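You operate a simulated robot arm through the tools that you are given. There is no shell and no other tool.

You run a simulated two-armed robot. Do the job below in one go: nothing can be reset, and whatever is moved stays where it is left.

TASK
Press both clips of bar 2 shut in the red press.
Fine: one pull of its lever for each clip; slide back out, finished bar on the green mat.

Only the result counts: the job must be done as asked and must still hold three seconds after the hand-in. Knocking over, shifting, dropping, spilling or breaking anything else fails it.

THE ROBOT
Two 7-joint arms with two-finger grippers on one trunk that stands fixed in place. Base frame: the origin is at the foot of the trunk, x ahead of it, y to its left, z up; the work surface is at about z = 0.86. Readings come in m, rad, newtons and seconds.
The left shoulder is at [0.06, 0.123, 1.02], the right one opposite. With the tool pointing down near the work surface each hand reaches from about 0.34 to 0.8 m from the base axis, measured 20 degrees to its own side. Payload 1.47 kg a hand.
Tool frame (each hand has its own): the origin (TCP) lies between the finger pads and is the grasp point; the fingertips stand 0.016 m ahead of it; z points along the fingers, y is the line along which they close. The gripper opens to 0.087 m; its body begins 0.055 m behind the TCP.
Orientation is that of the tool frame in the base frame, as a unit quaternion [x, y, z, w]. With the fingers straight down and closing along the base's y, the tool's x points along the base's -x, its y along +y and its z along -z.

THE INTERFACE
- The arms move only by the tool jog_arm. It takes "left_deltas", "right_deltas" or both (then of equal length, played together; a hand with none holds still); each is a list of rows, each a list of 7 numbers: the shift along the tool's x, y, z in units of 200 mm (1.0 is 200 mm), then the turn, a rotation vector about the tool's x, y, z in units of 60 degrees (1.0 is 60 degrees), then the finger opening in m, from 0 to 0.087. In form: [[x, y, z, rx, ry, rz, hand], ...]. A call has 1 to 20 rows; each row is the pose to reach, as a shift and turn from the pose commanded when the call began, along the tool's axes at that moment. A call with a number of a shift or a turn outside -1 to 1 is refused whole. Rows are played at 5 a second. More than 0.05 m and 0.15 rad between two rows, or a gripper value outside its range, and nothing of the call is played. A pose out of reach is approached as far as the arm can. The call stops where the force on the tool passes 40 N (or 10 N more than at its start, if that is more) or the arm is blocked; 0.2 s more then pass. Each finger travels about 0.153 m/s and halts on what it meets, pressing with about 27 N; the grip force reading is that of the motor and also rises with nothing between the fingers. The clock runs only during rows and for 0.2 s after the last one: add rows that repeat a pose to give the fingers time. The reply holds the time, the measured pose of the TCP, the force on the tool along the base axes, the opening and the grip force, in the units named above and with some noise, with the torque about the TCP (base axes, N m) and any sound that the robot's microphone picked up, and new pictures: "views" is both (left out), scene, wrist or none (wrist: the cameras of the hands that moved).
- Cameras (640 x 400 px; columns grow to the right, rows downward): "scene" is now at [0.0898, -0.0004, 1.5799]; the picture's right is [-0.01, -1.00, 0.00], its down [-0.71, 0.01, -0.70] and it looks along [0.70, -0.01, -0.71] (base axes); focal length 354 px, centre (320, 200). "left" rides on the left gripper at [0.073, -0.012, -0.09] in its tool frame; the picture's right is [0.16, 0.99, 0.00], its down [-0.72, 0.12, -0.68] and it looks along [-0.67, 0.11, 0.73] (tool axes); focal length 247 px, centre (320, 200). "right" rides on the right gripper at [0.073, 0.012, -0.09] in its tool frame; the picture's right is [-0.16, 0.99, 0.00], its down [-0.72, -0.12, -0.68] and it looks along [-0.67, -0.11, 0.73] (tool axes); focal length 247 px, centre (320, 200). There is no depth. A picture from a camera that has moved, and an enlarged one, comes with that camera's place and axes in the base frame and with its lens.
- raise_lower(by): moves the trunk up (or, below 0, down) by that many m; the arms and the scene camera ride with it, the base frame stays. It gives what a move gives, with no picture.
- aim_head(pan, tilt): turns the head with the scene camera to pan (to the left, within 2.094 rad either way) and tilt (down, from -0.506 to 1.204), counted from straight ahead of the robot. It gives what a move gives, and a new picture of the scene camera.
- close_up(camera, box): a new picture of the part [left, top, right, bottom] of that camera's present view, enlarged. The clock stands still meanwhile.
- sign_off(): hands the job in; it is judged then, once.

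Nothing tells you positions but the pictures and the camera data. Unless the task says otherwise, let go and move clear before handing in.

The tools are called after ">>>" as name(argument=value, ...) on one line, values as JSON. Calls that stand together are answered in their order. jog_arm: Moves the arms, as the interface text tells. Its arguments: {"type":"object","properties":{"left_deltas":{"type":"array"},"right_deltas":{"type":"array"},"views":{"type":"string","enum":["both","scene","wrist","none"]}},"required":[]} The other tools are called the same way: raise_lower (by) moves the trunk up or down; aim_head (pan, tilt) turns the head that bears the scene camera; close_up (camera, box) takes an enlarged picture of a part of a camera's view; sign_off () hands the job in.

At the start:

```text
clock: 0.0
left_tool_pos: [0.5057, 0.1584, 1.2694]
left_tool_rot: [0.0, 1.0, 0.0, -0.001]
left_ft_force: [0.1, 1.1, -0.7]
left_ft_torque: [0.0, 0.02, 0.0]
left_opening: 0.087
left_finger_force: 0.0
right_tool_pos: [0.4752, -0.3008, 1.2745]
right_tool_rot: [0.0, 1.0, 0.0, 0.0]
right_ft_force: [-0.4, 0.1, 0.9]
right_ft_torque: [0.0, -0.02, -0.04]
right_opening: 0.0871
right_finger_force: 0.0
trunk travel left (down, up): [-0.175, 0.055]
head pan, tilt (commanded): [-0.012, 0.792]
```

scene: 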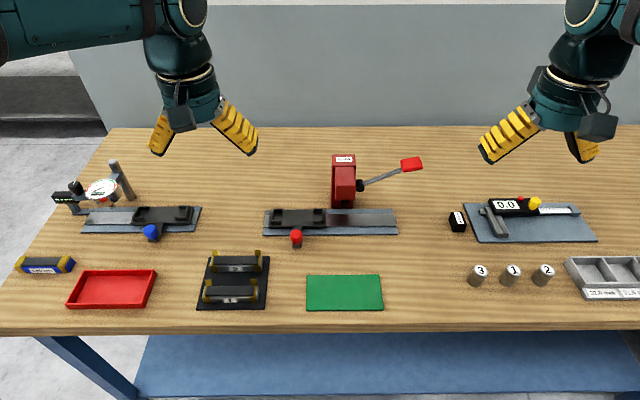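
right: 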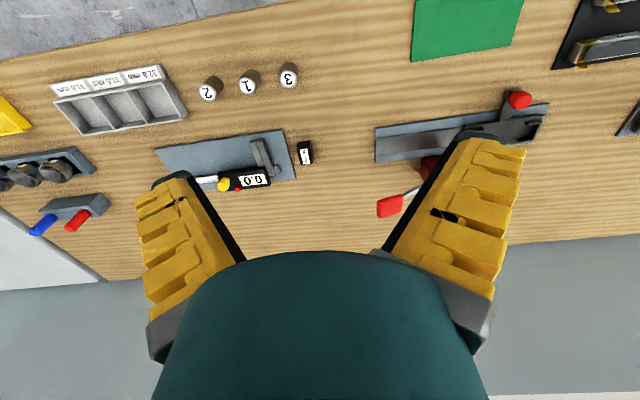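
left: 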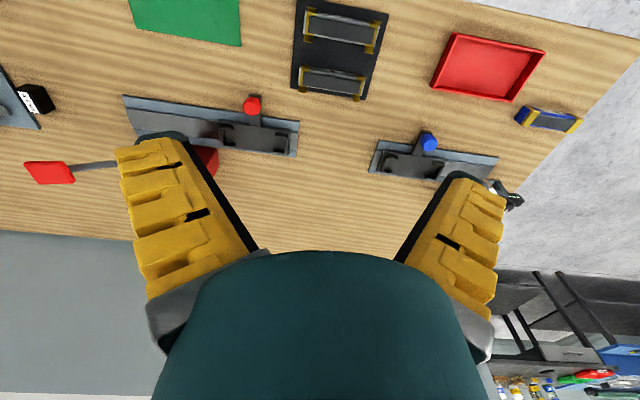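

I see a red press in the middle with a sled on a rail, a black tray with two bars (1 and 2) to the left, and the green mat in front. I'll look closer before moving anything.

>>> close_up(camera="scene", box=[240, 140, 440, 265])

>>> close_up(camera="scene", box=[180, 235, 300, 320])

>>> close_up(camera="left", box=[100, 0, 420, 200])

```text
3.20 times, centred on (340, 202) of scene
camera zoom: at [0.0898, -0.0004, 1.5799], right [-0.01, -1.0, 0.0], down [-0.71, 0.01, -0.7], along [0.7, -0.01, -0.71], focal length 1134 px, centre (256, 192)
```

zoom: 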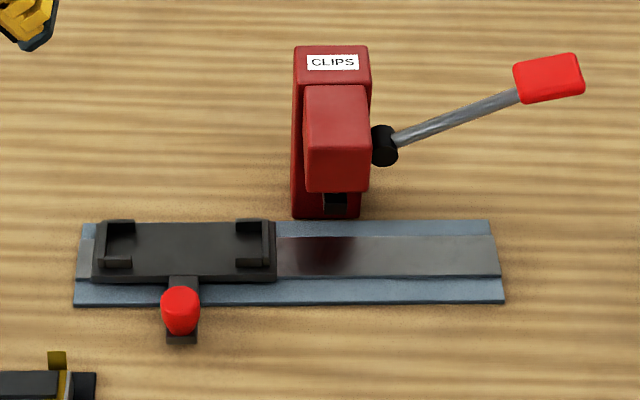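

```text
4.71 times, centred on (240, 278) of scene
camera zoom: at [0.0898, -0.0004, 1.5799], right [-0.01, -1.0, 0.0], down [-0.71, 0.01, -0.7], along [0.7, -0.01, -0.71], focal length 1668 px, centre (696, -165)
```

zoom: 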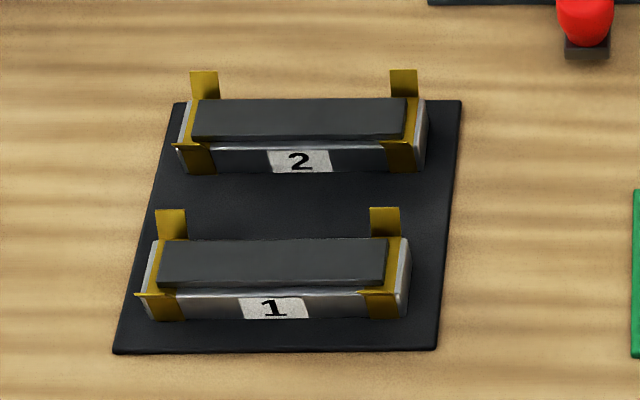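

```text
2.00 times, centred on (260, 100) of left
camera zoom: at [0.4338, 0.1455, 1.3573], right [-0.16, 0.99, 0.0], down [0.72, 0.12, 0.68], along [0.67, 0.11, -0.73], focal length 494 px, centre (440, 400)
```

zoom: 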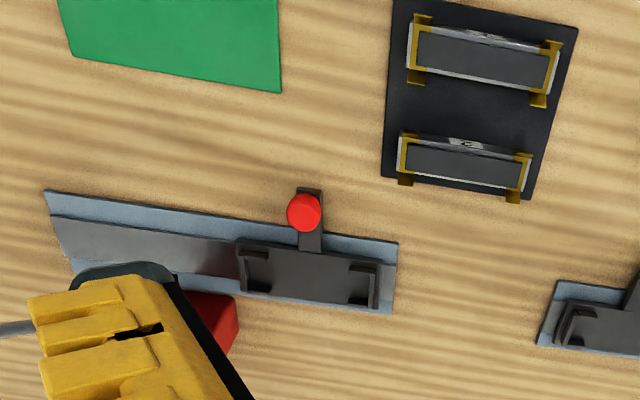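

The press's rail runs along y (about x 0.71, y 0.14 to -0.21), with the sled parked at its left end. Bar 2 lies near (0.56, 0.19), and the lever grip is near (0.716, -0.218, 1.06). I'll turn the left hand a quarter turn over bar 2 and turn the right hand to look at the lever.

>>> jog_arm(left_deltas=[[-0.03, 0.02, 0.05, 0, 0, 0.125, 0.087], [-0.06, 0.04, 0.1, 0, 0, 0.25, 0.087], [-0.09, 0.06, 0.15, 0, 0, 0.375, 0.087], [-0.12, 0.08, 0.2, 0, 0, 0.5, 0.087], [-0.15, 0.1, 0.25, 0, 0, 0.625, 0.087], [-0.18, 0.12, 0.3, 0, 0, 0.75, 0.087], [-0.21, 0.13, 0.35, 0, 0, 0.875, 0.087], [-0.25, 0.14, 0.4, 0, 0, 1.0, 0.087]], right_deltas=[[0, -0.05, 0, 0, 0, -0.125, 0.087], [0, -0.1, 0, 0, 0, -0.25, 0.087], [0, -0.15, 0, 0, 0, -0.375, 0.087], [0, -0.2, 0, 0, 0, -0.5, 0.087], [0, -0.25, 0, 0, 0, -0.625, 0.087], [0, -0.3, 0, 0, 0, -0.75, 0.087], [0, -0.35, 0, 0, 0, -0.875, 0.087], [0, -0.4, 0, 0, 0, -1.0, 0.087]])

```text
clock: 1.8
left_tool_pos: [0.5555, 0.1866, 1.1888]
left_tool_rot: [0.501, 0.865, 0.0, 0.0]
left_ft_force: [0.0, -0.6, 0.6]
left_ft_torque: [0.03, 0.02, 0.01]
left_opening: 0.0871
left_finger_force: 0.0
right_tool_pos: [0.4761, -0.382, 1.275]
right_tool_rot: [-0.501, 0.866, 0.0, -0.001]
right_ft_force: [0.3, -0.1, -0.4]
right_ft_torque: [-0.05, 0.03, 0.02]
right_opening: 0.087
right_finger_force: 0.1
trunk travel left (down, up): [-0.175, 0.055]
head pan, tilt (commanded): [-0.012, 0.792]
camera scene: at [0.0903, -0.0005, 1.5799], right [-0.01, -1.0, 0.0], down [-0.71, 0.01, -0.7], along [0.7, -0.01, -0.71], focal length 354 px, centre (320, 200)
camera right: at [0.4297, -0.4389, 1.3631], right [-0.78, 0.63, 0.0], down [0.46, 0.57, 0.68], along [0.43, 0.53, -0.73], focal length 247 px, centre (320, 200)
camera left: at [0.5114, 0.2427, 1.2765], right [0.78, 0.63, 0.0], down [0.46, -0.57, 0.68], along [0.43, -0.53, -0.73], focal length 247 px, centre (320, 200)
```

scene: 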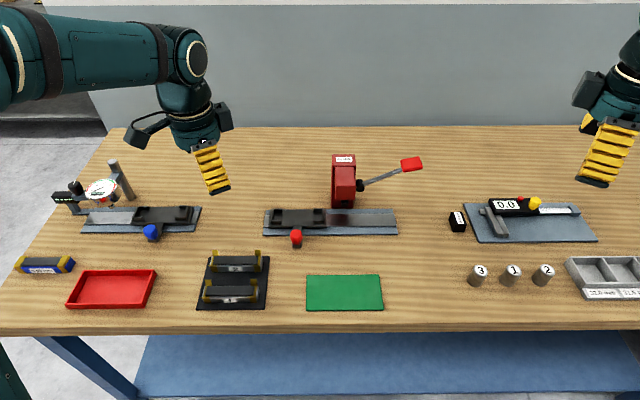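
right: 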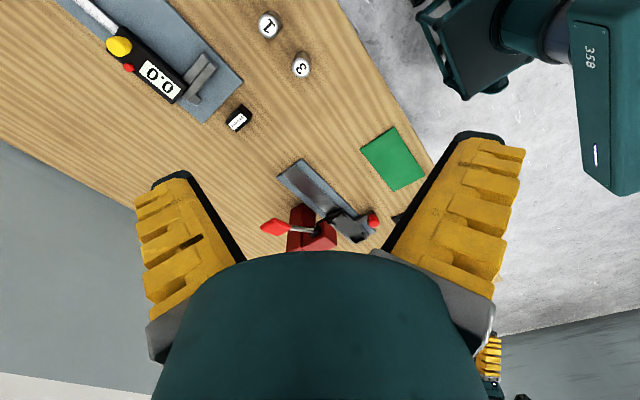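
left: 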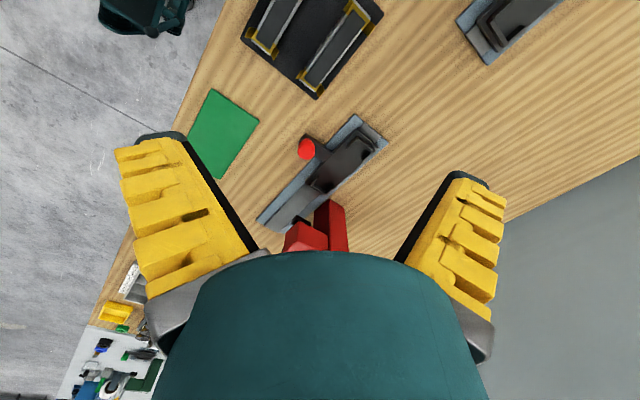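

Both hands turned and give useful side views of the press. I'll enlarge them to fix the positions of the lever, the ram and the sled.

>>> close_up(camera="right", box=[250, 150, 410, 250])

>>> close_up(camera="left", box=[230, 90, 420, 255])

>>> close_up(camera="left", box=[220, 0, 420, 110])

>>> close_up(camera="scene", box=[315, 145, 435, 220])

```text
4.00 times, centred on (330, 200) of right
camera zoom: at [0.4297, -0.4389, 1.3631], right [-0.78, 0.63, 0.0], down [0.46, 0.57, 0.68], along [0.43, 0.53, -0.73], focal length 988 px, centre (280, 200)
```

zoom: 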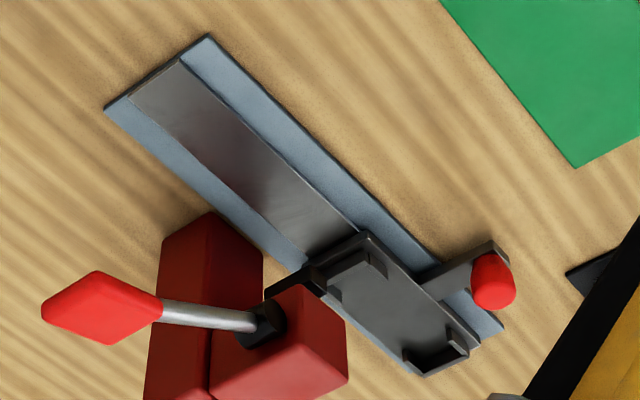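

```text
2.42 times, centred on (325, 172) of left
camera zoom: at [0.5114, 0.2427, 1.2765], right [0.78, 0.63, 0.0], down [0.46, -0.57, 0.68], along [0.43, -0.53, -0.73], focal length 599 px, centre (308, 267)
```

zoom: 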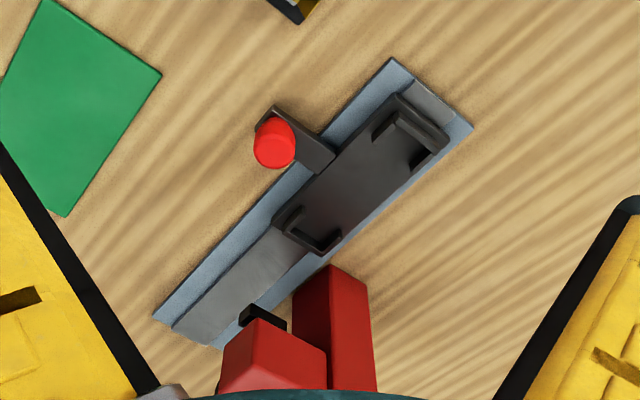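

```text
3.20 times, centred on (320, 55) of left
camera zoom: at [0.5114, 0.2427, 1.2765], right [0.78, 0.63, 0.0], down [0.46, -0.57, 0.68], along [0.43, -0.53, -0.73], focal length 790 px, centre (320, 664)
```

zoom: 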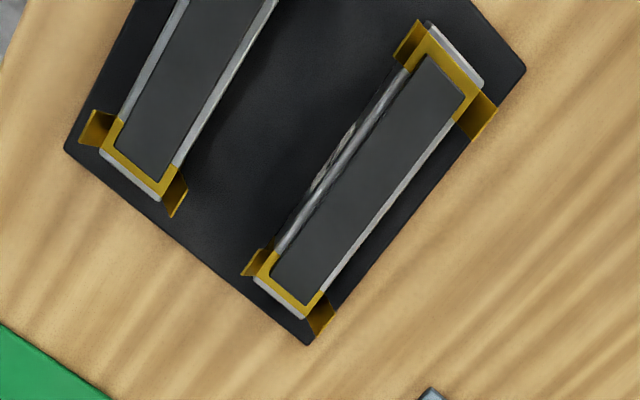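

```text
5.33 times, centred on (375, 182) of scene
camera zoom: at [0.0903, -0.0005, 1.5799], right [-0.01, -1.0, 0.0], down [-0.71, 0.01, -0.7], along [0.7, -0.01, -0.71], focal length 1890 px, centre (27, 293)
```

zoom: 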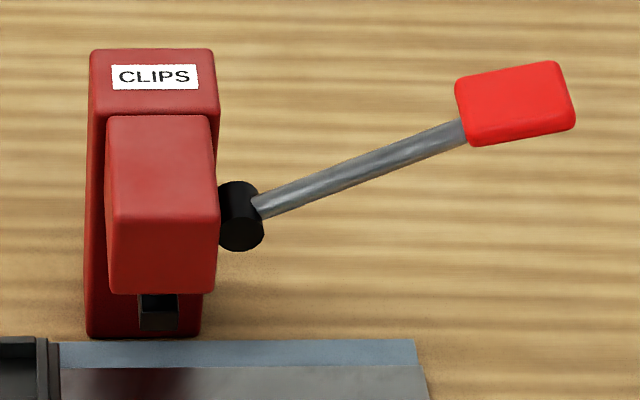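

The lever pivots about x near (0.71, -0.104, 1.0), and the ram sits at y about -0.071. The sled centre is about (0.712, 0.051), and bar 2 is centred about (0.58, 0.19) with its top near z 0.88. Next I finish both quarter turns, bringing the left hand over bar 2 and the right hand nearer the lever.

>>> jog_arm(left_deltas=[[-0.008, 0.023, 0.16, 0, 0, 0.1, 0.087], [-0.016, 0.046, 0.32, 0, 0, 0.2, 0.087], [-0.024, 0.069, 0.48, 0, 0, 0.3, 0.087], [-0.032, 0.092, 0.64, 0, 0, 0.4, 0.087], [-0.04, 0.113, 0.8, 0, 0, 0.5, 0.087], [-0.04, 0.113, 0.8, 0, 0, 0.5, 0.087]], right_deltas=[[-0.1, -0.08, 0, 0, 0, -0.1, 0.087], [-0.2, -0.16, 0, 0, 0, -0.2, 0.087], [-0.3, -0.24, 0, 0, 0, -0.3, 0.087], [-0.4, -0.32, 0, 0, 0, -0.4, 0.087], [-0.516, -0.396, 0, 0, 0, -0.5, 0.087], [-0.516, -0.396, 0, 0, 0, -0.5, 0.087]])

```text
clock: 3.2
left_tool_pos: [0.5776, 0.1905, 1.0291]
left_tool_rot: [0.707, 0.707, 0.001, 0.0]
left_ft_force: [1.0, -0.6, -0.1]
left_ft_torque: [-0.02, -0.03, -0.01]
left_opening: 0.087
left_finger_force: 0.0
right_tool_pos: [0.5942, -0.3327, 1.2735]
right_tool_rot: [0.708, -0.706, 0.0, 0.0]
right_ft_force: [0.6, -0.3, -0.7]
right_ft_torque: [0.01, 0.0, 0.02]
right_opening: 0.0869
right_finger_force: 0.1
trunk travel left (down, up): [-0.175, 0.055]
head pan, tilt (commanded): [-0.012, 0.792]
camera scene: at [0.0882, -0.0008, 1.5801], right [-0.01, -1.0, 0.0], down [-0.71, 0.01, -0.7], along [0.7, -0.01, -0.71], focal length 354 px, centre (320, 200)
camera right: at [0.5823, -0.4056, 1.3627], right [-0.99, 0.16, 0.0], down [0.11, 0.72, 0.68], along [0.11, 0.67, -0.73], focal length 247 px, centre (320, 200)
camera left: at [0.5672, 0.263, 1.1174], right [0.99, 0.16, 0.0], down [0.11, -0.72, 0.68], along [0.11, -0.67, -0.73], focal length 247 px, centre (320, 200)
```

scene: 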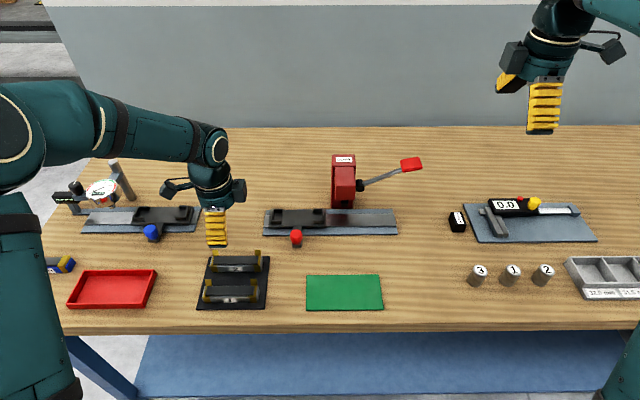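
right: 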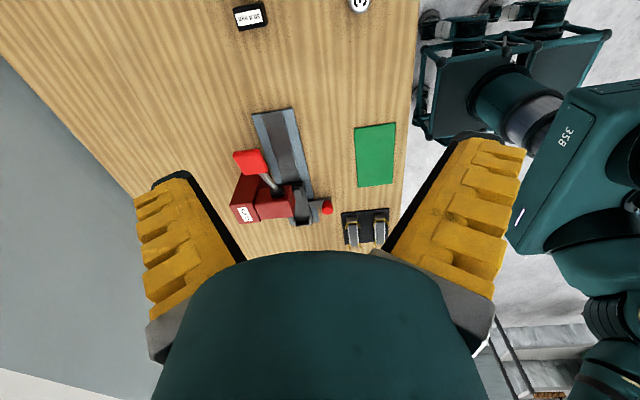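
left: 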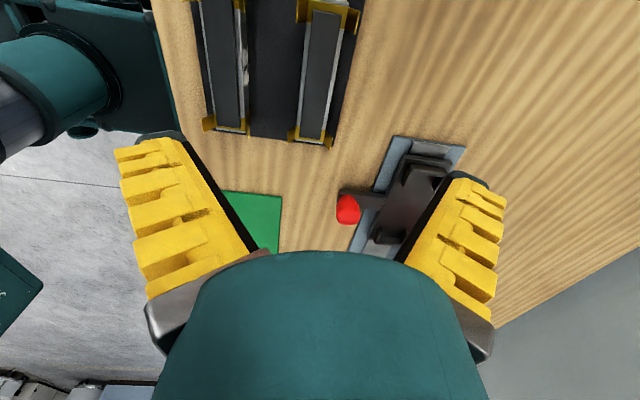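

The left hand is straight above bar 2 at z 1.03. I'll enlarge its view to line up exactly before going down.

>>> close_up(camera="left", box=[190, 0, 380, 150])

>>> close_up(camera="left", box=[320, 120, 480, 260])

>>> close_up(camera="scene", box=[170, 180, 290, 320])

>>> close_up(camera="right", box=[220, 90, 400, 250])

```text
2.67 times, centred on (285, 75) of left
camera zoom: at [0.5672, 0.263, 1.1174], right [0.99, 0.16, 0.0], down [0.11, -0.72, 0.68], along [0.11, -0.67, -0.73], focal length 659 px, centre (413, 533)
```

zoom: 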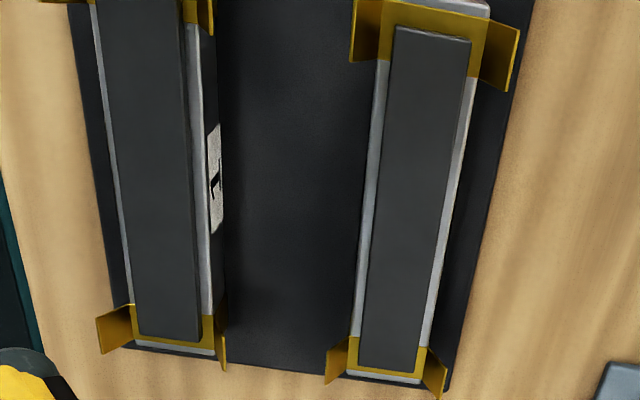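

```text
2.86 times, centred on (400, 190) of left
camera zoom: at [0.5672, 0.263, 1.1174], right [0.99, 0.16, 0.0], down [0.11, -0.72, 0.68], along [0.11, -0.67, -0.73], focal length 706 px, centre (91, 229)
```

zoom: 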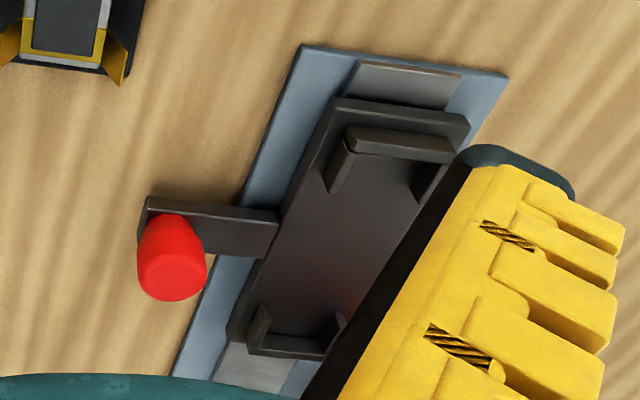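

```text
2.86 times, centred on (230, 250) of scene
camera zoom: at [0.0882, -0.0008, 1.5801], right [-0.01, -1.0, 0.0], down [-0.71, 0.01, -0.7], along [0.7, -0.01, -0.71], focal length 1012 px, centre (577, 57)
```

zoom: 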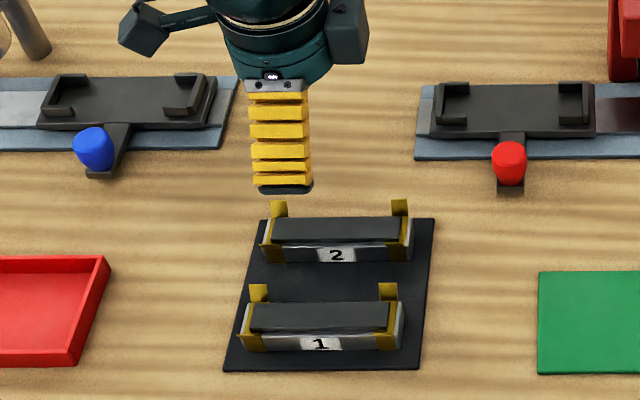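

```text
2.50 times, centred on (310, 170) of right
camera zoom: at [0.5823, -0.4056, 1.3627], right [-0.99, 0.16, 0.0], down [0.11, 0.72, 0.68], along [0.11, 0.67, -0.73], focal length 617 px, centre (345, 275)
```

zoom: 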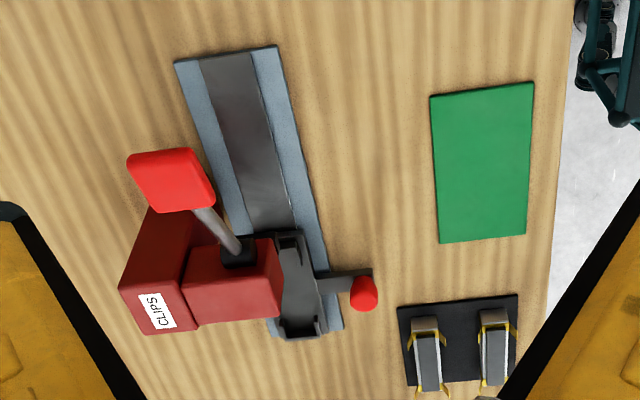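

Bar 2 is centred near (0.577, 0.188), about 0.032 wide. Before lowering, I'll check its height and the clip shape at higher zoom.

>>> close_up(camera="scene", box=[200, 240, 276, 310])

>>> close_up(camera="scene", box=[258, 200, 338, 252])

>>> close_up(camera="left", box=[280, 60, 370, 150])

```text
5.71 times, centred on (238, 275) of scene
camera zoom: at [0.0882, -0.0008, 1.5801], right [-0.01, -1.0, 0.0], down [-0.71, 0.01, -0.7], along [0.7, -0.01, -0.71], focal length 2025 px, centre (789, -229)
```

zoom: 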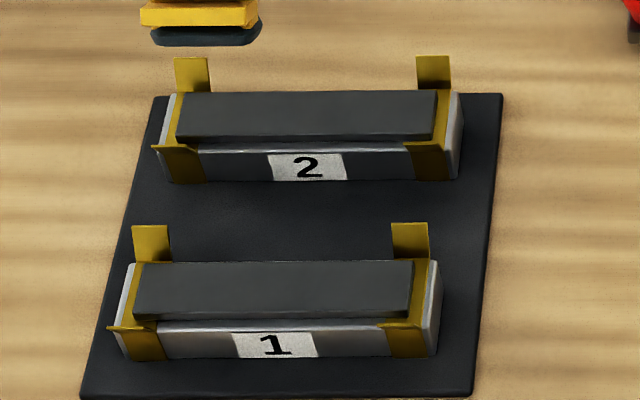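

```text
7.69 times, centred on (298, 226) of scene
camera zoom: at [0.0882, -0.0008, 1.5801], right [-0.01, -1.0, 0.0], down [-0.71, 0.01, -0.7], along [0.7, -0.01, -0.71], focal length 2726 px, centre (489, 0)
```

zoom: 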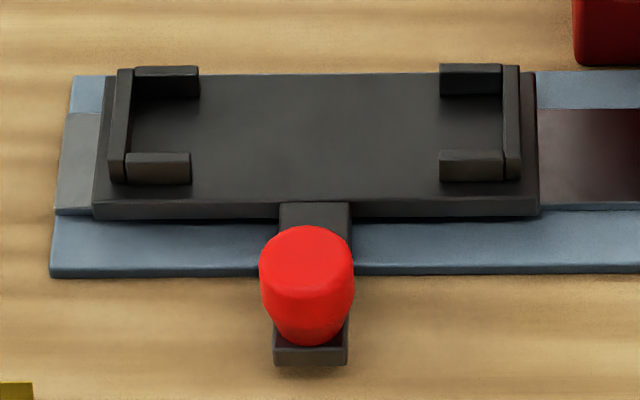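

```text
4.44 times, centred on (325, 105) of left
camera zoom: at [0.5672, 0.263, 1.1174], right [0.99, 0.16, 0.0], down [0.11, -0.72, 0.68], along [0.11, -0.67, -0.73], focal length 1098 px, centre (298, 622)
```

zoom: 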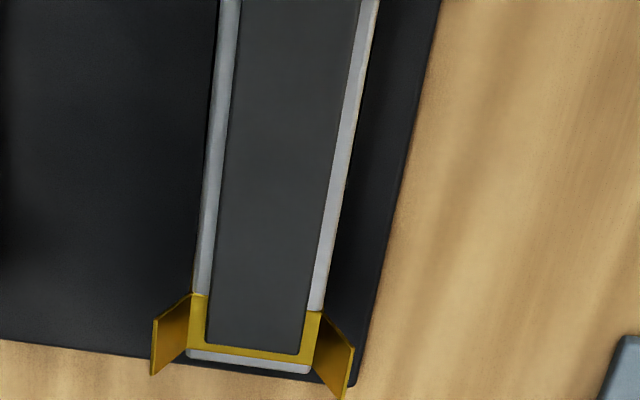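

Bar 2 is a silver body about 0.018 m high with a dark insert and flared clips at both ends, leaving about 0.08 m free in the middle. I go straight down with the fingers part-open so as not to touch bar 1.

>>> jog_arm(left_deltas=[[0, 0, 0.1, 0, 0, 0, 0.07], [-0.006, 0, 0.22, 0, 0, 0, 0.056], [-0.006, 0, 0.34, 0, 0, 0, 0.056], [-0.006, 0, 0.44, 0, 0, 0, 0.056], [-0.006, 0, 0.52, 0, 0, 0, 0.056], [-0.006, 0, 0.58, 0, 0, 0, 0.056], [-0.006, 0, 0.63, 0, 0, 0, 0.056], [-0.006, 0, 0.63, 0, 0, 0, 0.056]])

```text
clock: 5.0
left_tool_pos: [0.5775, 0.1896, 0.9042]
left_tool_rot: [0.707, 0.707, 0.0, 0.0]
left_ft_force: [-0.1, -0.5, -0.2]
left_ft_torque: [0.0, -0.01, 0.0]
left_opening: 0.0609
left_finger_force: 3.1
right_tool_pos: [0.5951, -0.3317, 1.2717]
right_tool_rot: [0.707, -0.707, 0.0, 0.001]
right_ft_force: [0.4, 0.6, 0.2]
right_ft_torque: [0.0, -0.01, -0.01]
right_opening: 0.0869
right_finger_force: 0.1
trunk travel left (down, up): [-0.175, 0.055]
head pan, tilt (commanded): [-0.012, 0.792]
camera scene: at [0.0896, -0.0004, 1.58], right [-0.01, -1.0, 0.0], down [-0.71, 0.01, -0.7], along [0.7, -0.01, -0.71], focal length 354 px, centre (320, 200)
camera left: at [0.5686, 0.2613, 0.9923], right [0.99, 0.16, 0.0], down [0.12, -0.72, 0.68], along [0.11, -0.67, -0.73], focal length 247 px, centre (320, 200)
```

scene: 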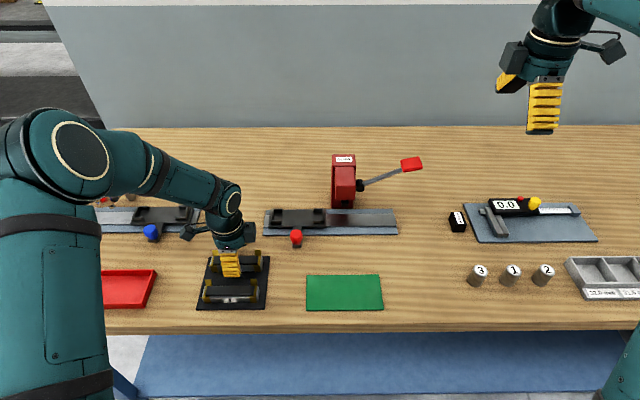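
left: 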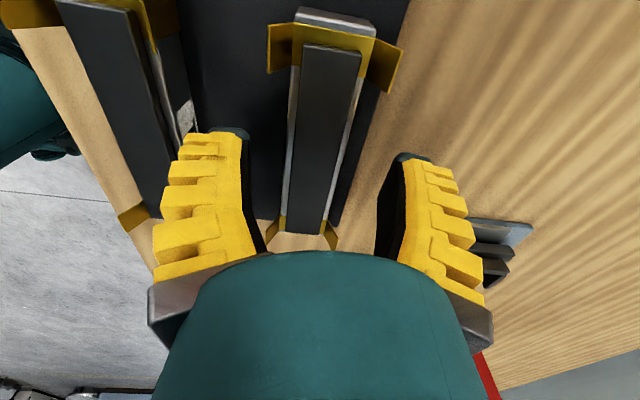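

The fingertips are straddling the bar with the gap slightly wider than commanded. I'll check closely that nothing touches.

>>> close_up(camera="left", box=[140, 0, 480, 260])

>>> close_up(camera="scene", box=[180, 210, 290, 315])

```text
1.54 times, centred on (310, 130) of left
camera zoom: at [0.5686, 0.2613, 0.9923], right [0.99, 0.16, 0.0], down [0.12, -0.72, 0.68], along [0.11, -0.67, -0.73], focal length 380 px, centre (335, 308)
```

zoom: 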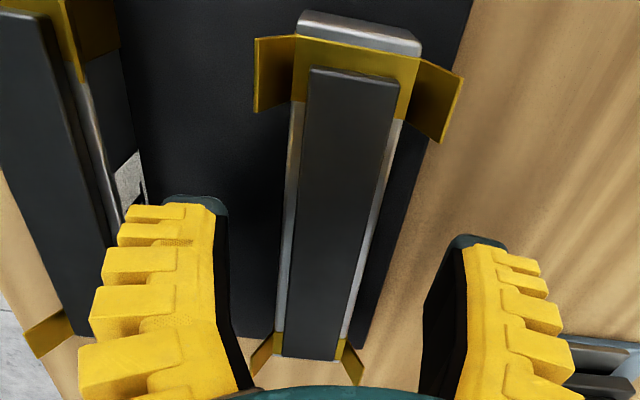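

```text
3.81 times, centred on (235, 262) of scene
camera zoom: at [0.0896, -0.0004, 1.58], right [-0.01, -1.0, 0.0], down [-0.71, 0.01, -0.7], along [0.7, -0.01, -0.71], focal length 1350 px, centre (644, -38)
```

zoom: 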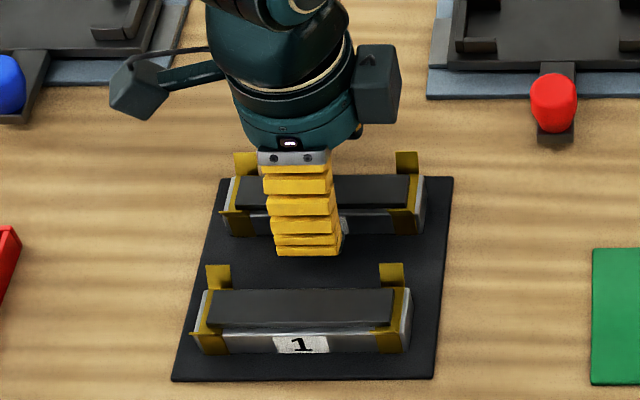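

Clear on both sides. I go down the last 2 cm and close on the bar.

>>> jog_arm(left_deltas=[[0, 0, 0.04, 0, 0, 0, 0.056], [0, 0, 0.07, 0, 0, 0, 0.056], [0, 0, 0.095, 0, 0, 0, 0.056], [0, 0, 0.095, 0, 0, 0, 0.056]], views="wrist")

```text
clock: 6.0
left_tool_pos: [0.5778, 0.1893, 0.8844]
left_tool_rot: [0.707, 0.707, -0.001, 0.0]
left_ft_force: [-0.1, -0.5, -0.3]
left_ft_torque: [0.0, 0.0, 0.01]
left_opening: 0.0609
left_finger_force: 3.6
right_tool_pos: [0.5936, -0.3326, 1.2736]
right_tool_rot: [-0.707, 0.707, 0.001, 0.0]
right_ft_force: [0.6, 0.1, 0.1]
right_ft_torque: [-0.02, 0.0, -0.01]
right_opening: 0.0872
right_finger_force: 0.0
trunk travel left (down, up): [-0.175, 0.055]
head pan, tilt (commanded): [-0.012, 0.792]
camera left: at [0.5682, 0.2615, 0.9728], right [0.99, 0.16, 0.0], down [0.12, -0.72, 0.68], along [0.11, -0.67, -0.73], focal length 247 px, centre (320, 200)
```

left: 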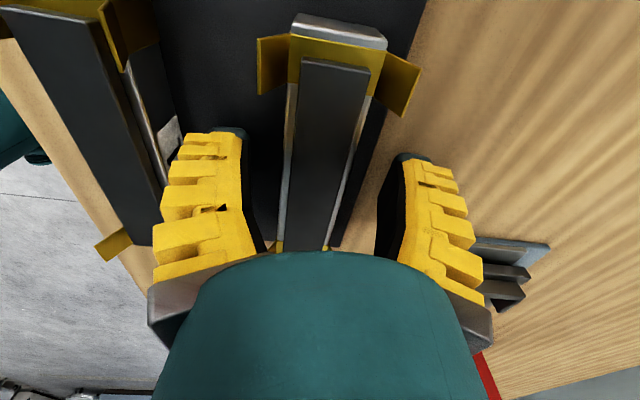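

>>> jog_arm(left_deltas=[[0, 0, 0, 0, 0, 0, 0.045], [0, 0, 0, 0, 0, 0, 0.035], [0, 0, 0, 0, 0, 0, 0.02], [0, 0, 0, 0, 0, 0, 0.01], [0, 0, 0, 0, 0, 0, 0.0], [0, 0, 0, 0, 0, 0, 0.0]])

```text
clock: 7.4
left_tool_pos: [0.5777, 0.1882, 0.886]
left_tool_rot: [0.707, 0.707, 0.001, 0.001]
left_ft_force: [-1.6, 1.9, 11.6]
left_ft_torque: [0.05, -0.01, -0.03]
left_opening: 0.0249
left_finger_force: 26.6
right_tool_pos: [0.5935, -0.3328, 1.2746]
right_tool_rot: [0.707, -0.707, -0.001, 0.0]
right_ft_force: [0.0, 0.0, -0.9]
right_ft_torque: [0.0, 0.02, 0.0]
right_opening: 0.0872
right_finger_force: 0.1
trunk travel left (down, up): [-0.175, 0.055]
head pan, tilt (commanded): [-0.012, 0.792]
camera scene: at [0.0886, -0.0006, 1.5801], right [-0.01, -1.0, 0.0], down [-0.71, 0.01, -0.7], along [0.7, -0.01, -0.71], focal length 354 px, centre (320, 200)
camera left: at [0.568, 0.2614, 0.9739], right [0.99, 0.16, 0.0], down [0.11, -0.72, 0.68], along [0.11, -0.67, -0.73], focal length 247 px, centre (320, 200)
```

scene: 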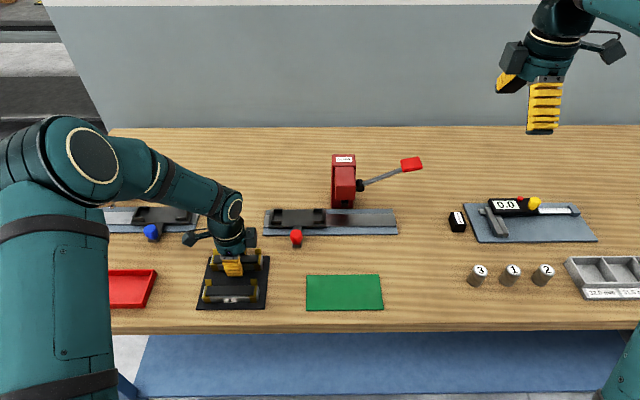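
left: 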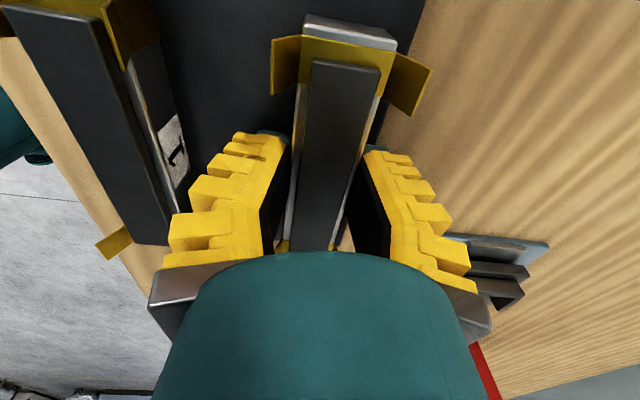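

The gripper closed on the bar (0.025 opening, 27 N), with a light upward force from the fingertips brushing the mat. I lift a little and check the hold.

>>> jog_arm(left_deltas=[[0, 0, -0.03, 0, 0, 0, 0.0], [0, 0, -0.08, 0, 0, 0, 0.0], [0, 0, -0.15, 0, 0, 0, 0.0], [0, 0, -0.25, 0, 0, 0, 0.0], [0, 0, -0.35, 0, 0, 0, 0.0], [0, 0, -0.35, 0, 0, 0, 0.0]])

```text
clock: 8.8
left_tool_pos: [0.5767, 0.1888, 0.9542]
left_tool_rot: [0.707, 0.707, 0.001, -0.001]
left_ft_force: [0.4, 0.4, -1.4]
left_ft_torque: [0.01, -0.01, 0.02]
left_opening: 0.0211
left_finger_force: 27.3
right_tool_pos: [0.5944, -0.3315, 1.2728]
right_tool_rot: [0.707, -0.707, 0.001, 0.0]
right_ft_force: [0.0, 0.5, 0.0]
right_ft_torque: [0.02, 0.0, -0.01]
right_opening: 0.0871
right_finger_force: 0.0
trunk travel left (down, up): [-0.175, 0.055]
head pan, tilt (commanded): [-0.012, 0.792]
camera scene: at [0.0902, -0.0003, 1.5799], right [-0.01, -1.0, 0.0], down [-0.71, 0.01, -0.7], along [0.7, -0.01, -0.71], focal length 354 px, centre (320, 200)
camera left: at [0.5673, 0.2614, 1.0426], right [0.99, 0.16, 0.0], down [0.12, -0.72, 0.68], along [0.11, -0.67, -0.73], focal length 247 px, centre (320, 200)
```

scene: 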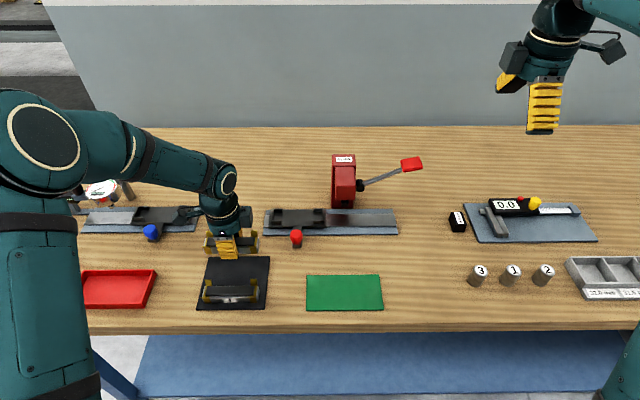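
left: 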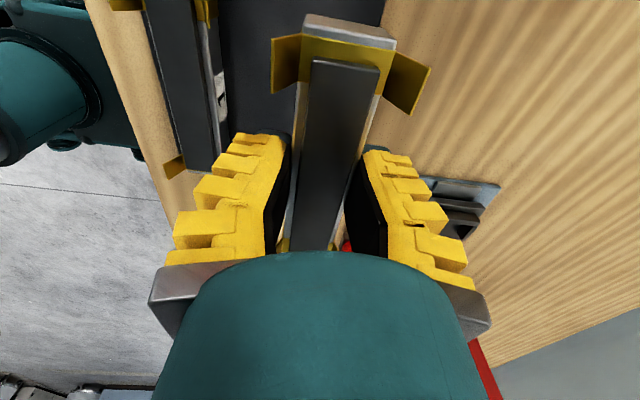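

The bar came up with the hand and bar 1 stayed put. I'll look closely at how the bar sits in the fingers and at the sled pocket.

>>> close_up(camera="left", box=[240, 0, 440, 260])

>>> close_up(camera="scene", box=[190, 200, 270, 270])

```text
1.54 times, centred on (340, 130) of left
camera zoom: at [0.5673, 0.2614, 1.0426], right [0.99, 0.16, 0.0], down [0.12, -0.72, 0.68], along [0.11, -0.67, -0.73], focal length 380 px, centre (289, 308)
```

zoom: 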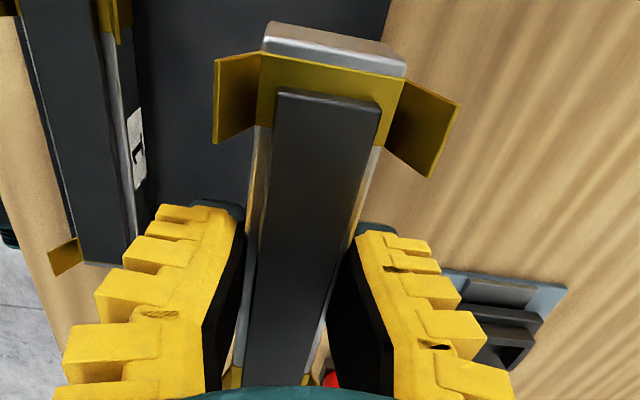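

```text
5.71 times, centred on (230, 235) of scene
camera zoom: at [0.0902, -0.0003, 1.5799], right [-0.01, -1.0, 0.0], down [-0.71, 0.01, -0.7], along [0.7, -0.01, -0.71], focal length 2025 px, centre (834, 0)
```

zoom: 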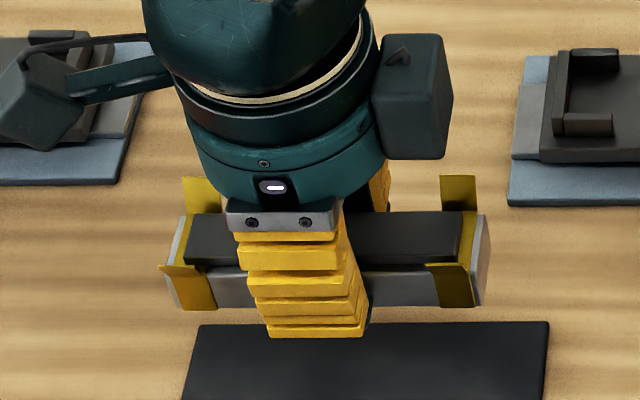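

The bar sits level in the fingers, and the sled pocket is centred near (0.721, 0.051) with a floor at about z 0.874. I carry the bar up and across to hover over the sled, keeping clear of the press head.

>>> jog_arm(left_deltas=[[0, 0, -0.155, 0, 0, 0, 0.0], [-0.07, 0.072, -0.155, 0, 0, 0, 0.0], [-0.15, 0.16, -0.155, 0, 0, 0, 0.0], [-0.24, 0.25, -0.155, 0, 0, 0, 0.0], [-0.33, 0.35, -0.155, 0, 0, 0, 0.0], [-0.42, 0.45, -0.155, 0, 0, 0, 0.0], [-0.51, 0.54, -0.155, 0, 0, 0, 0.0], [-0.59, 0.62, -0.155, 0, 0, 0, 0.0], [-0.65, 0.68, -0.155, 0, 0, 0, 0.0], [-0.69, 0.724, -0.155, 0, 0, 0, 0.0], [-0.69, 0.724, -0.155, 0, 0, 0, 0.0]])

```text
clock: 11.2
left_tool_pos: [0.7241, 0.05, 0.987]
left_tool_rot: [0.707, 0.707, 0.0, 0.0]
left_ft_force: [-0.3, -0.2, -2.2]
left_ft_torque: [-0.01, -0.02, -0.02]
left_opening: 0.0208
left_finger_force: 27.6
right_tool_pos: [0.5951, -0.3318, 1.2735]
right_tool_rot: [0.707, -0.707, 0.0, 0.0]
right_ft_force: [1.3, 0.3, 1.0]
right_ft_torque: [-0.03, 0.0, 0.02]
right_opening: 0.0871
right_finger_force: 0.0
trunk travel left (down, up): [-0.175, 0.055]
head pan, tilt (commanded): [-0.012, 0.792]
camera scene: at [0.0898, -0.0002, 1.5799], right [-0.01, -1.0, 0.0], down [-0.71, 0.01, -0.7], along [0.7, -0.01, -0.71], focal length 354 px, centre (320, 200)
camera left: at [0.7139, 0.1228, 1.0745], right [0.99, 0.16, 0.0], down [0.12, -0.72, 0.68], along [0.11, -0.67, -0.73], focal length 247 px, centre (320, 200)
```

scene: 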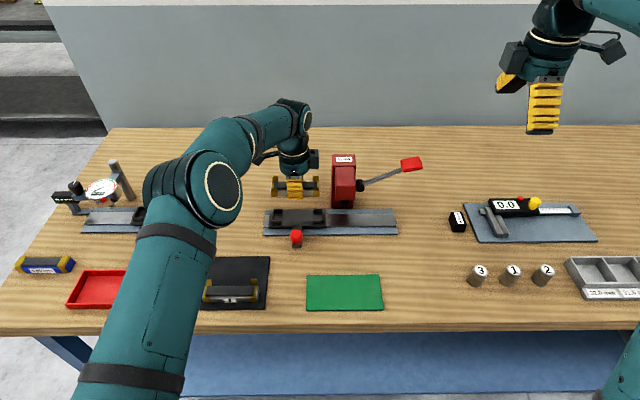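
left: 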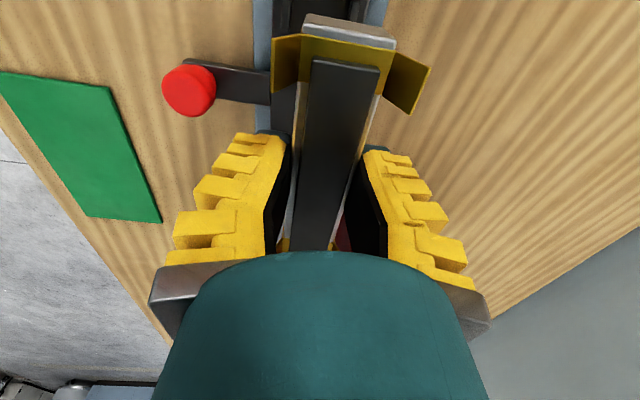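

The bar hovers over the sled with the press head clear to its right. I lower to about 2 cm above the pocket and check the fit in both views.

>>> jog_arm(left_deltas=[[0, -0.005, 0.08, 0, 0, 0, 0.0], [0, -0.01, 0.16, 0, 0, 0, 0.0], [0, -0.01, 0.24, 0, 0, 0, 0.0], [0, -0.01, 0.31, 0, 0, 0, 0.0], [0, -0.01, 0.31, 0, 0, 0, 0.0]])

>>> close_up(camera="scene", box=[250, 170, 350, 250])

>>> close_up(camera="left", box=[230, 0, 440, 140])

```text
clock: 12.4
left_tool_pos: [0.7209, 0.0498, 0.9224]
left_tool_rot: [0.707, 0.707, 0.0, 0.0]
left_ft_force: [-0.3, 0.5, -2.3]
left_ft_torque: [0.04, 0.01, -0.02]
left_opening: 0.0207
left_finger_force: 27.1
right_tool_pos: [0.595, -0.3319, 1.2729]
right_tool_rot: [-0.707, 0.707, 0.0, 0.001]
right_ft_force: [0.3, -1.0, 0.8]
right_ft_torque: [0.01, 0.0, -0.01]
right_opening: 0.0871
right_finger_force: 0.0
trunk travel left (down, up): [-0.175, 0.055]
head pan, tilt (commanded): [-0.012, 0.792]
camera scene: at [0.0899, -0.0004, 1.5799], right [-0.01, -1.0, 0.0], down [-0.71, 0.01, -0.7], along [0.7, -0.01, -0.71], focal length 354 px, centre (320, 200)
camera left: at [0.7109, 0.1229, 1.0104], right [0.99, 0.16, 0.0], down [0.12, -0.72, 0.68], along [0.11, -0.67, -0.73], focal length 247 px, centre (320, 200)
```

scene: 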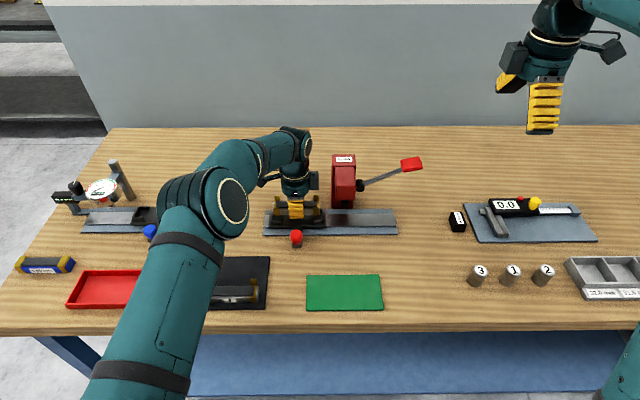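
left: 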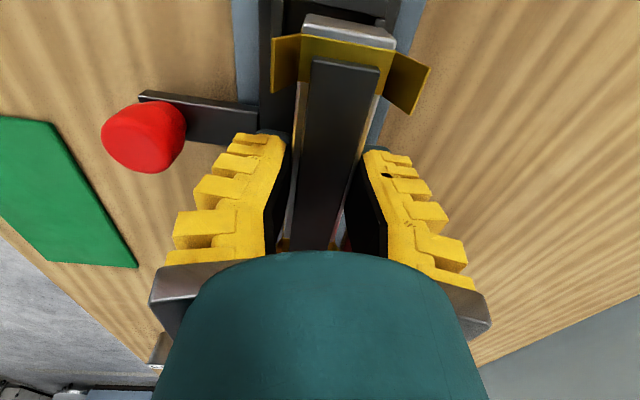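

```text
5.00 times, centred on (300, 210) of scene
camera zoom: at [0.0899, -0.0004, 1.5799], right [-0.01, -1.0, 0.0], down [-0.71, 0.01, -0.7], along [0.7, -0.01, -0.71], focal length 1772 px, centre (420, 150)
```

zoom: 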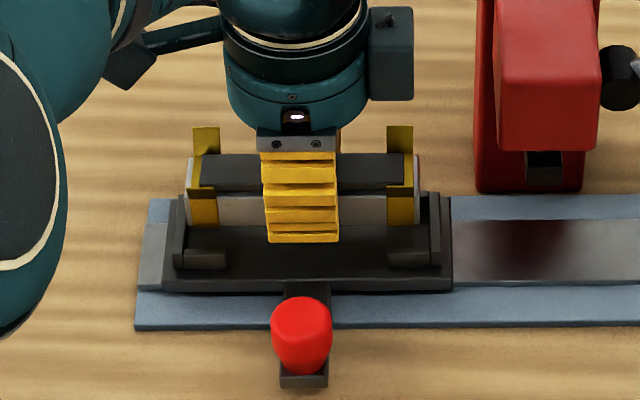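

```text
2.86 times, centred on (335, 70) of left
camera zoom: at [0.7109, 0.1229, 1.0104], right [0.99, 0.16, 0.0], down [0.12, -0.72, 0.68], along [0.11, -0.67, -0.73], focal length 706 px, centre (277, 571)
```

zoom: 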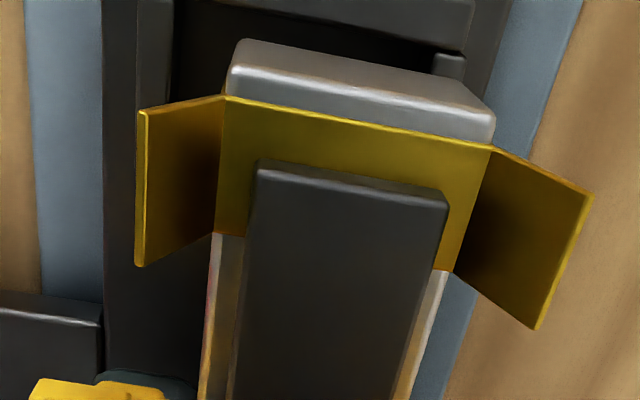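

Alignment looks close. I'll zoom in on both ends to measure the remaining offset against the pocket walls.

>>> close_up(camera="scene", box=[272, 192, 302, 232])

>>> close_up(camera="scene", box=[312, 192, 342, 232])

```text
10.00 times, centred on (287, 212) of scene
camera zoom: at [0.0899, -0.0004, 1.5799], right [-0.01, -1.0, 0.0], down [-0.71, 0.01, -0.7], along [0.7, -0.01, -0.71], focal length 3544 px, centre (650, 80)
```

zoom: 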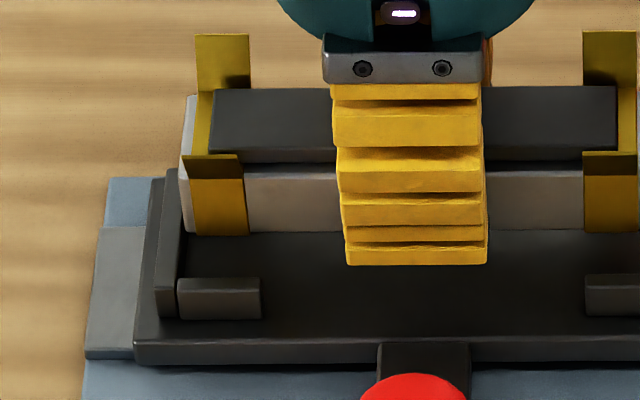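

```text
10.00 times, centred on (327, 212) of scene
camera zoom: at [0.0899, -0.0004, 1.5799], right [-0.01, -1.0, 0.0], down [-0.71, 0.01, -0.7], along [0.7, -0.01, -0.71], focal length 3544 px, centre (250, 80)
```

zoom: 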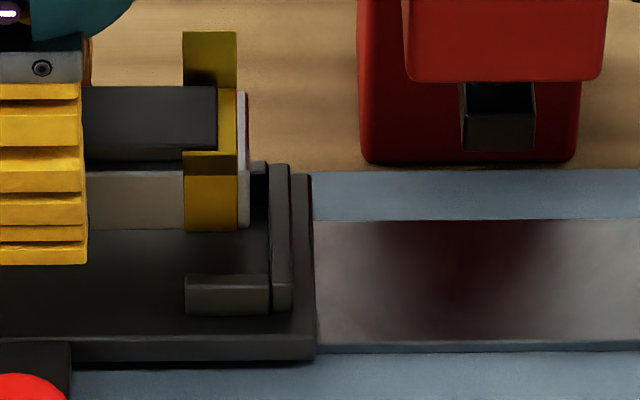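

By the scene view the bar centre is about 1 mm left of the pocket centre, with roughly 4 mm end clearance and 2.5 mm side clearance. I correct that 1 mm and lower the bar slowly into the pocket.

>>> jog_arm(left_deltas=[[-0.005, 0, 0.02, 0, 0, 0, 0.0], [-0.005, 0, 0.06, 0, 0, 0, 0.0], [-0.005, 0, 0.09, 0, 0, 0, 0.0], [-0.005, 0, 0.11, 0, 0, 0, 0.0], [-0.005, 0, 0.125, 0, 0, 0, 0.0], [-0.005, 0, 0.135, 0, 0, 0, 0.0], [-0.005, 0, 0.135, 0, 0, 0, 0.0]])

>>> close_up(camera="scene", box=[272, 192, 302, 232])

>>> close_up(camera="scene", box=[312, 192, 342, 232])

```text
clock: 14.0
left_tool_pos: [0.7198, 0.048, 0.9005]
left_tool_rot: [0.707, 0.707, 0.001, 0.004]
left_ft_force: [-1.0, -7.2, 33.6]
left_ft_torque: [-0.05, -0.43, 0.0]
left_opening: 0.0424
left_finger_force: 27.6
right_tool_pos: [0.5927, -0.3339, 1.2757]
right_tool_rot: [-0.707, 0.707, -0.001, 0.001]
right_ft_force: [-0.7, 0.1, 0.2]
right_ft_torque: [-0.02, -0.02, 0.0]
right_opening: 0.0871
right_finger_force: 0.0
trunk travel left (down, up): [-0.175, 0.055]
head pan, tilt (commanded): [-0.012, 0.792]
camera scene: at [0.0858, -0.0015, 1.5803], right [-0.01, -1.0, 0.0], down [-0.71, 0.01, -0.7], along [0.7, -0.01, -0.71], focal length 354 px, centre (320, 200)
camera left: at [0.7098, 0.1206, 0.9879], right [0.99, 0.16, 0.01], down [0.11, -0.72, 0.68], along [0.11, -0.67, -0.73], focal length 247 px, centre (320, 200)
```

scene: 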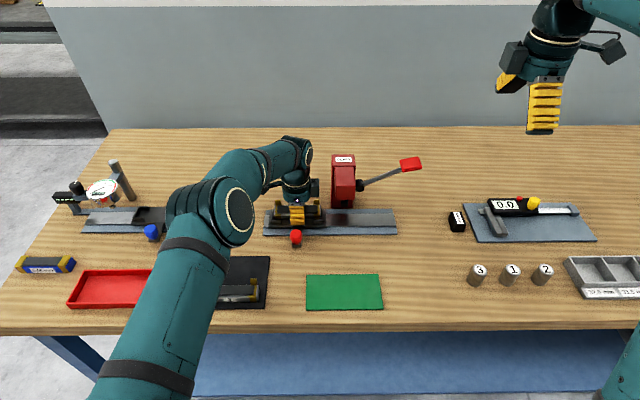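
left: 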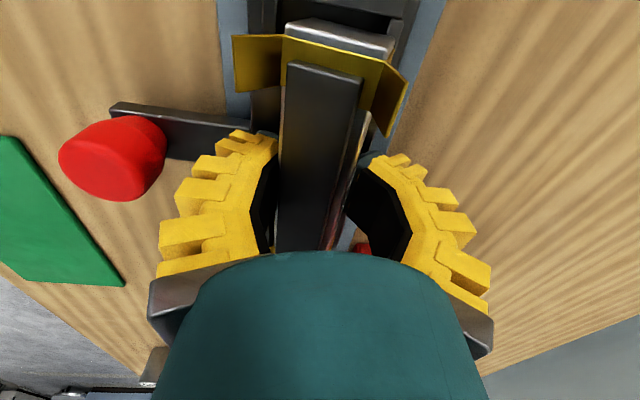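

```text
10.00 times, centred on (287, 212) of scene
camera zoom: at [0.0858, -0.0015, 1.5803], right [-0.01, -1.0, 0.0], down [-0.71, 0.01, -0.7], along [0.7, -0.01, -0.71], focal length 3544 px, centre (650, 80)
```

zoom: 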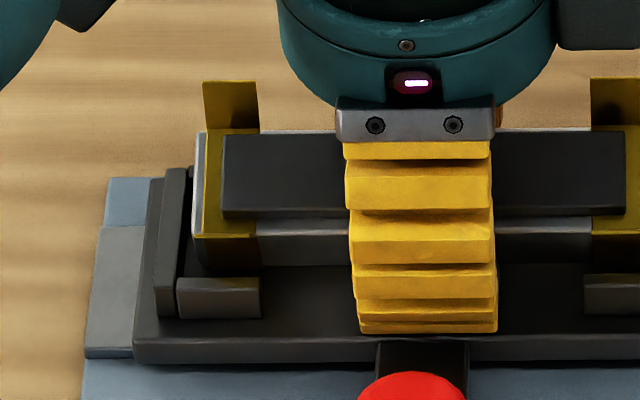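

```text
10.00 times, centred on (327, 212) of scene
camera zoom: at [0.0858, -0.0015, 1.5803], right [-0.01, -1.0, 0.0], down [-0.71, 0.01, -0.7], along [0.7, -0.01, -0.71], focal length 3544 px, centre (250, 80)
```

zoom: 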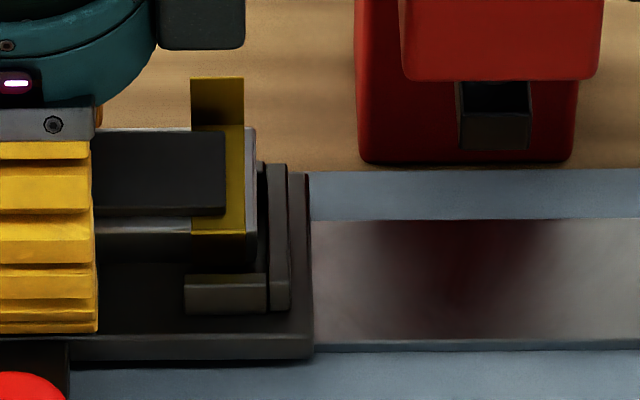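

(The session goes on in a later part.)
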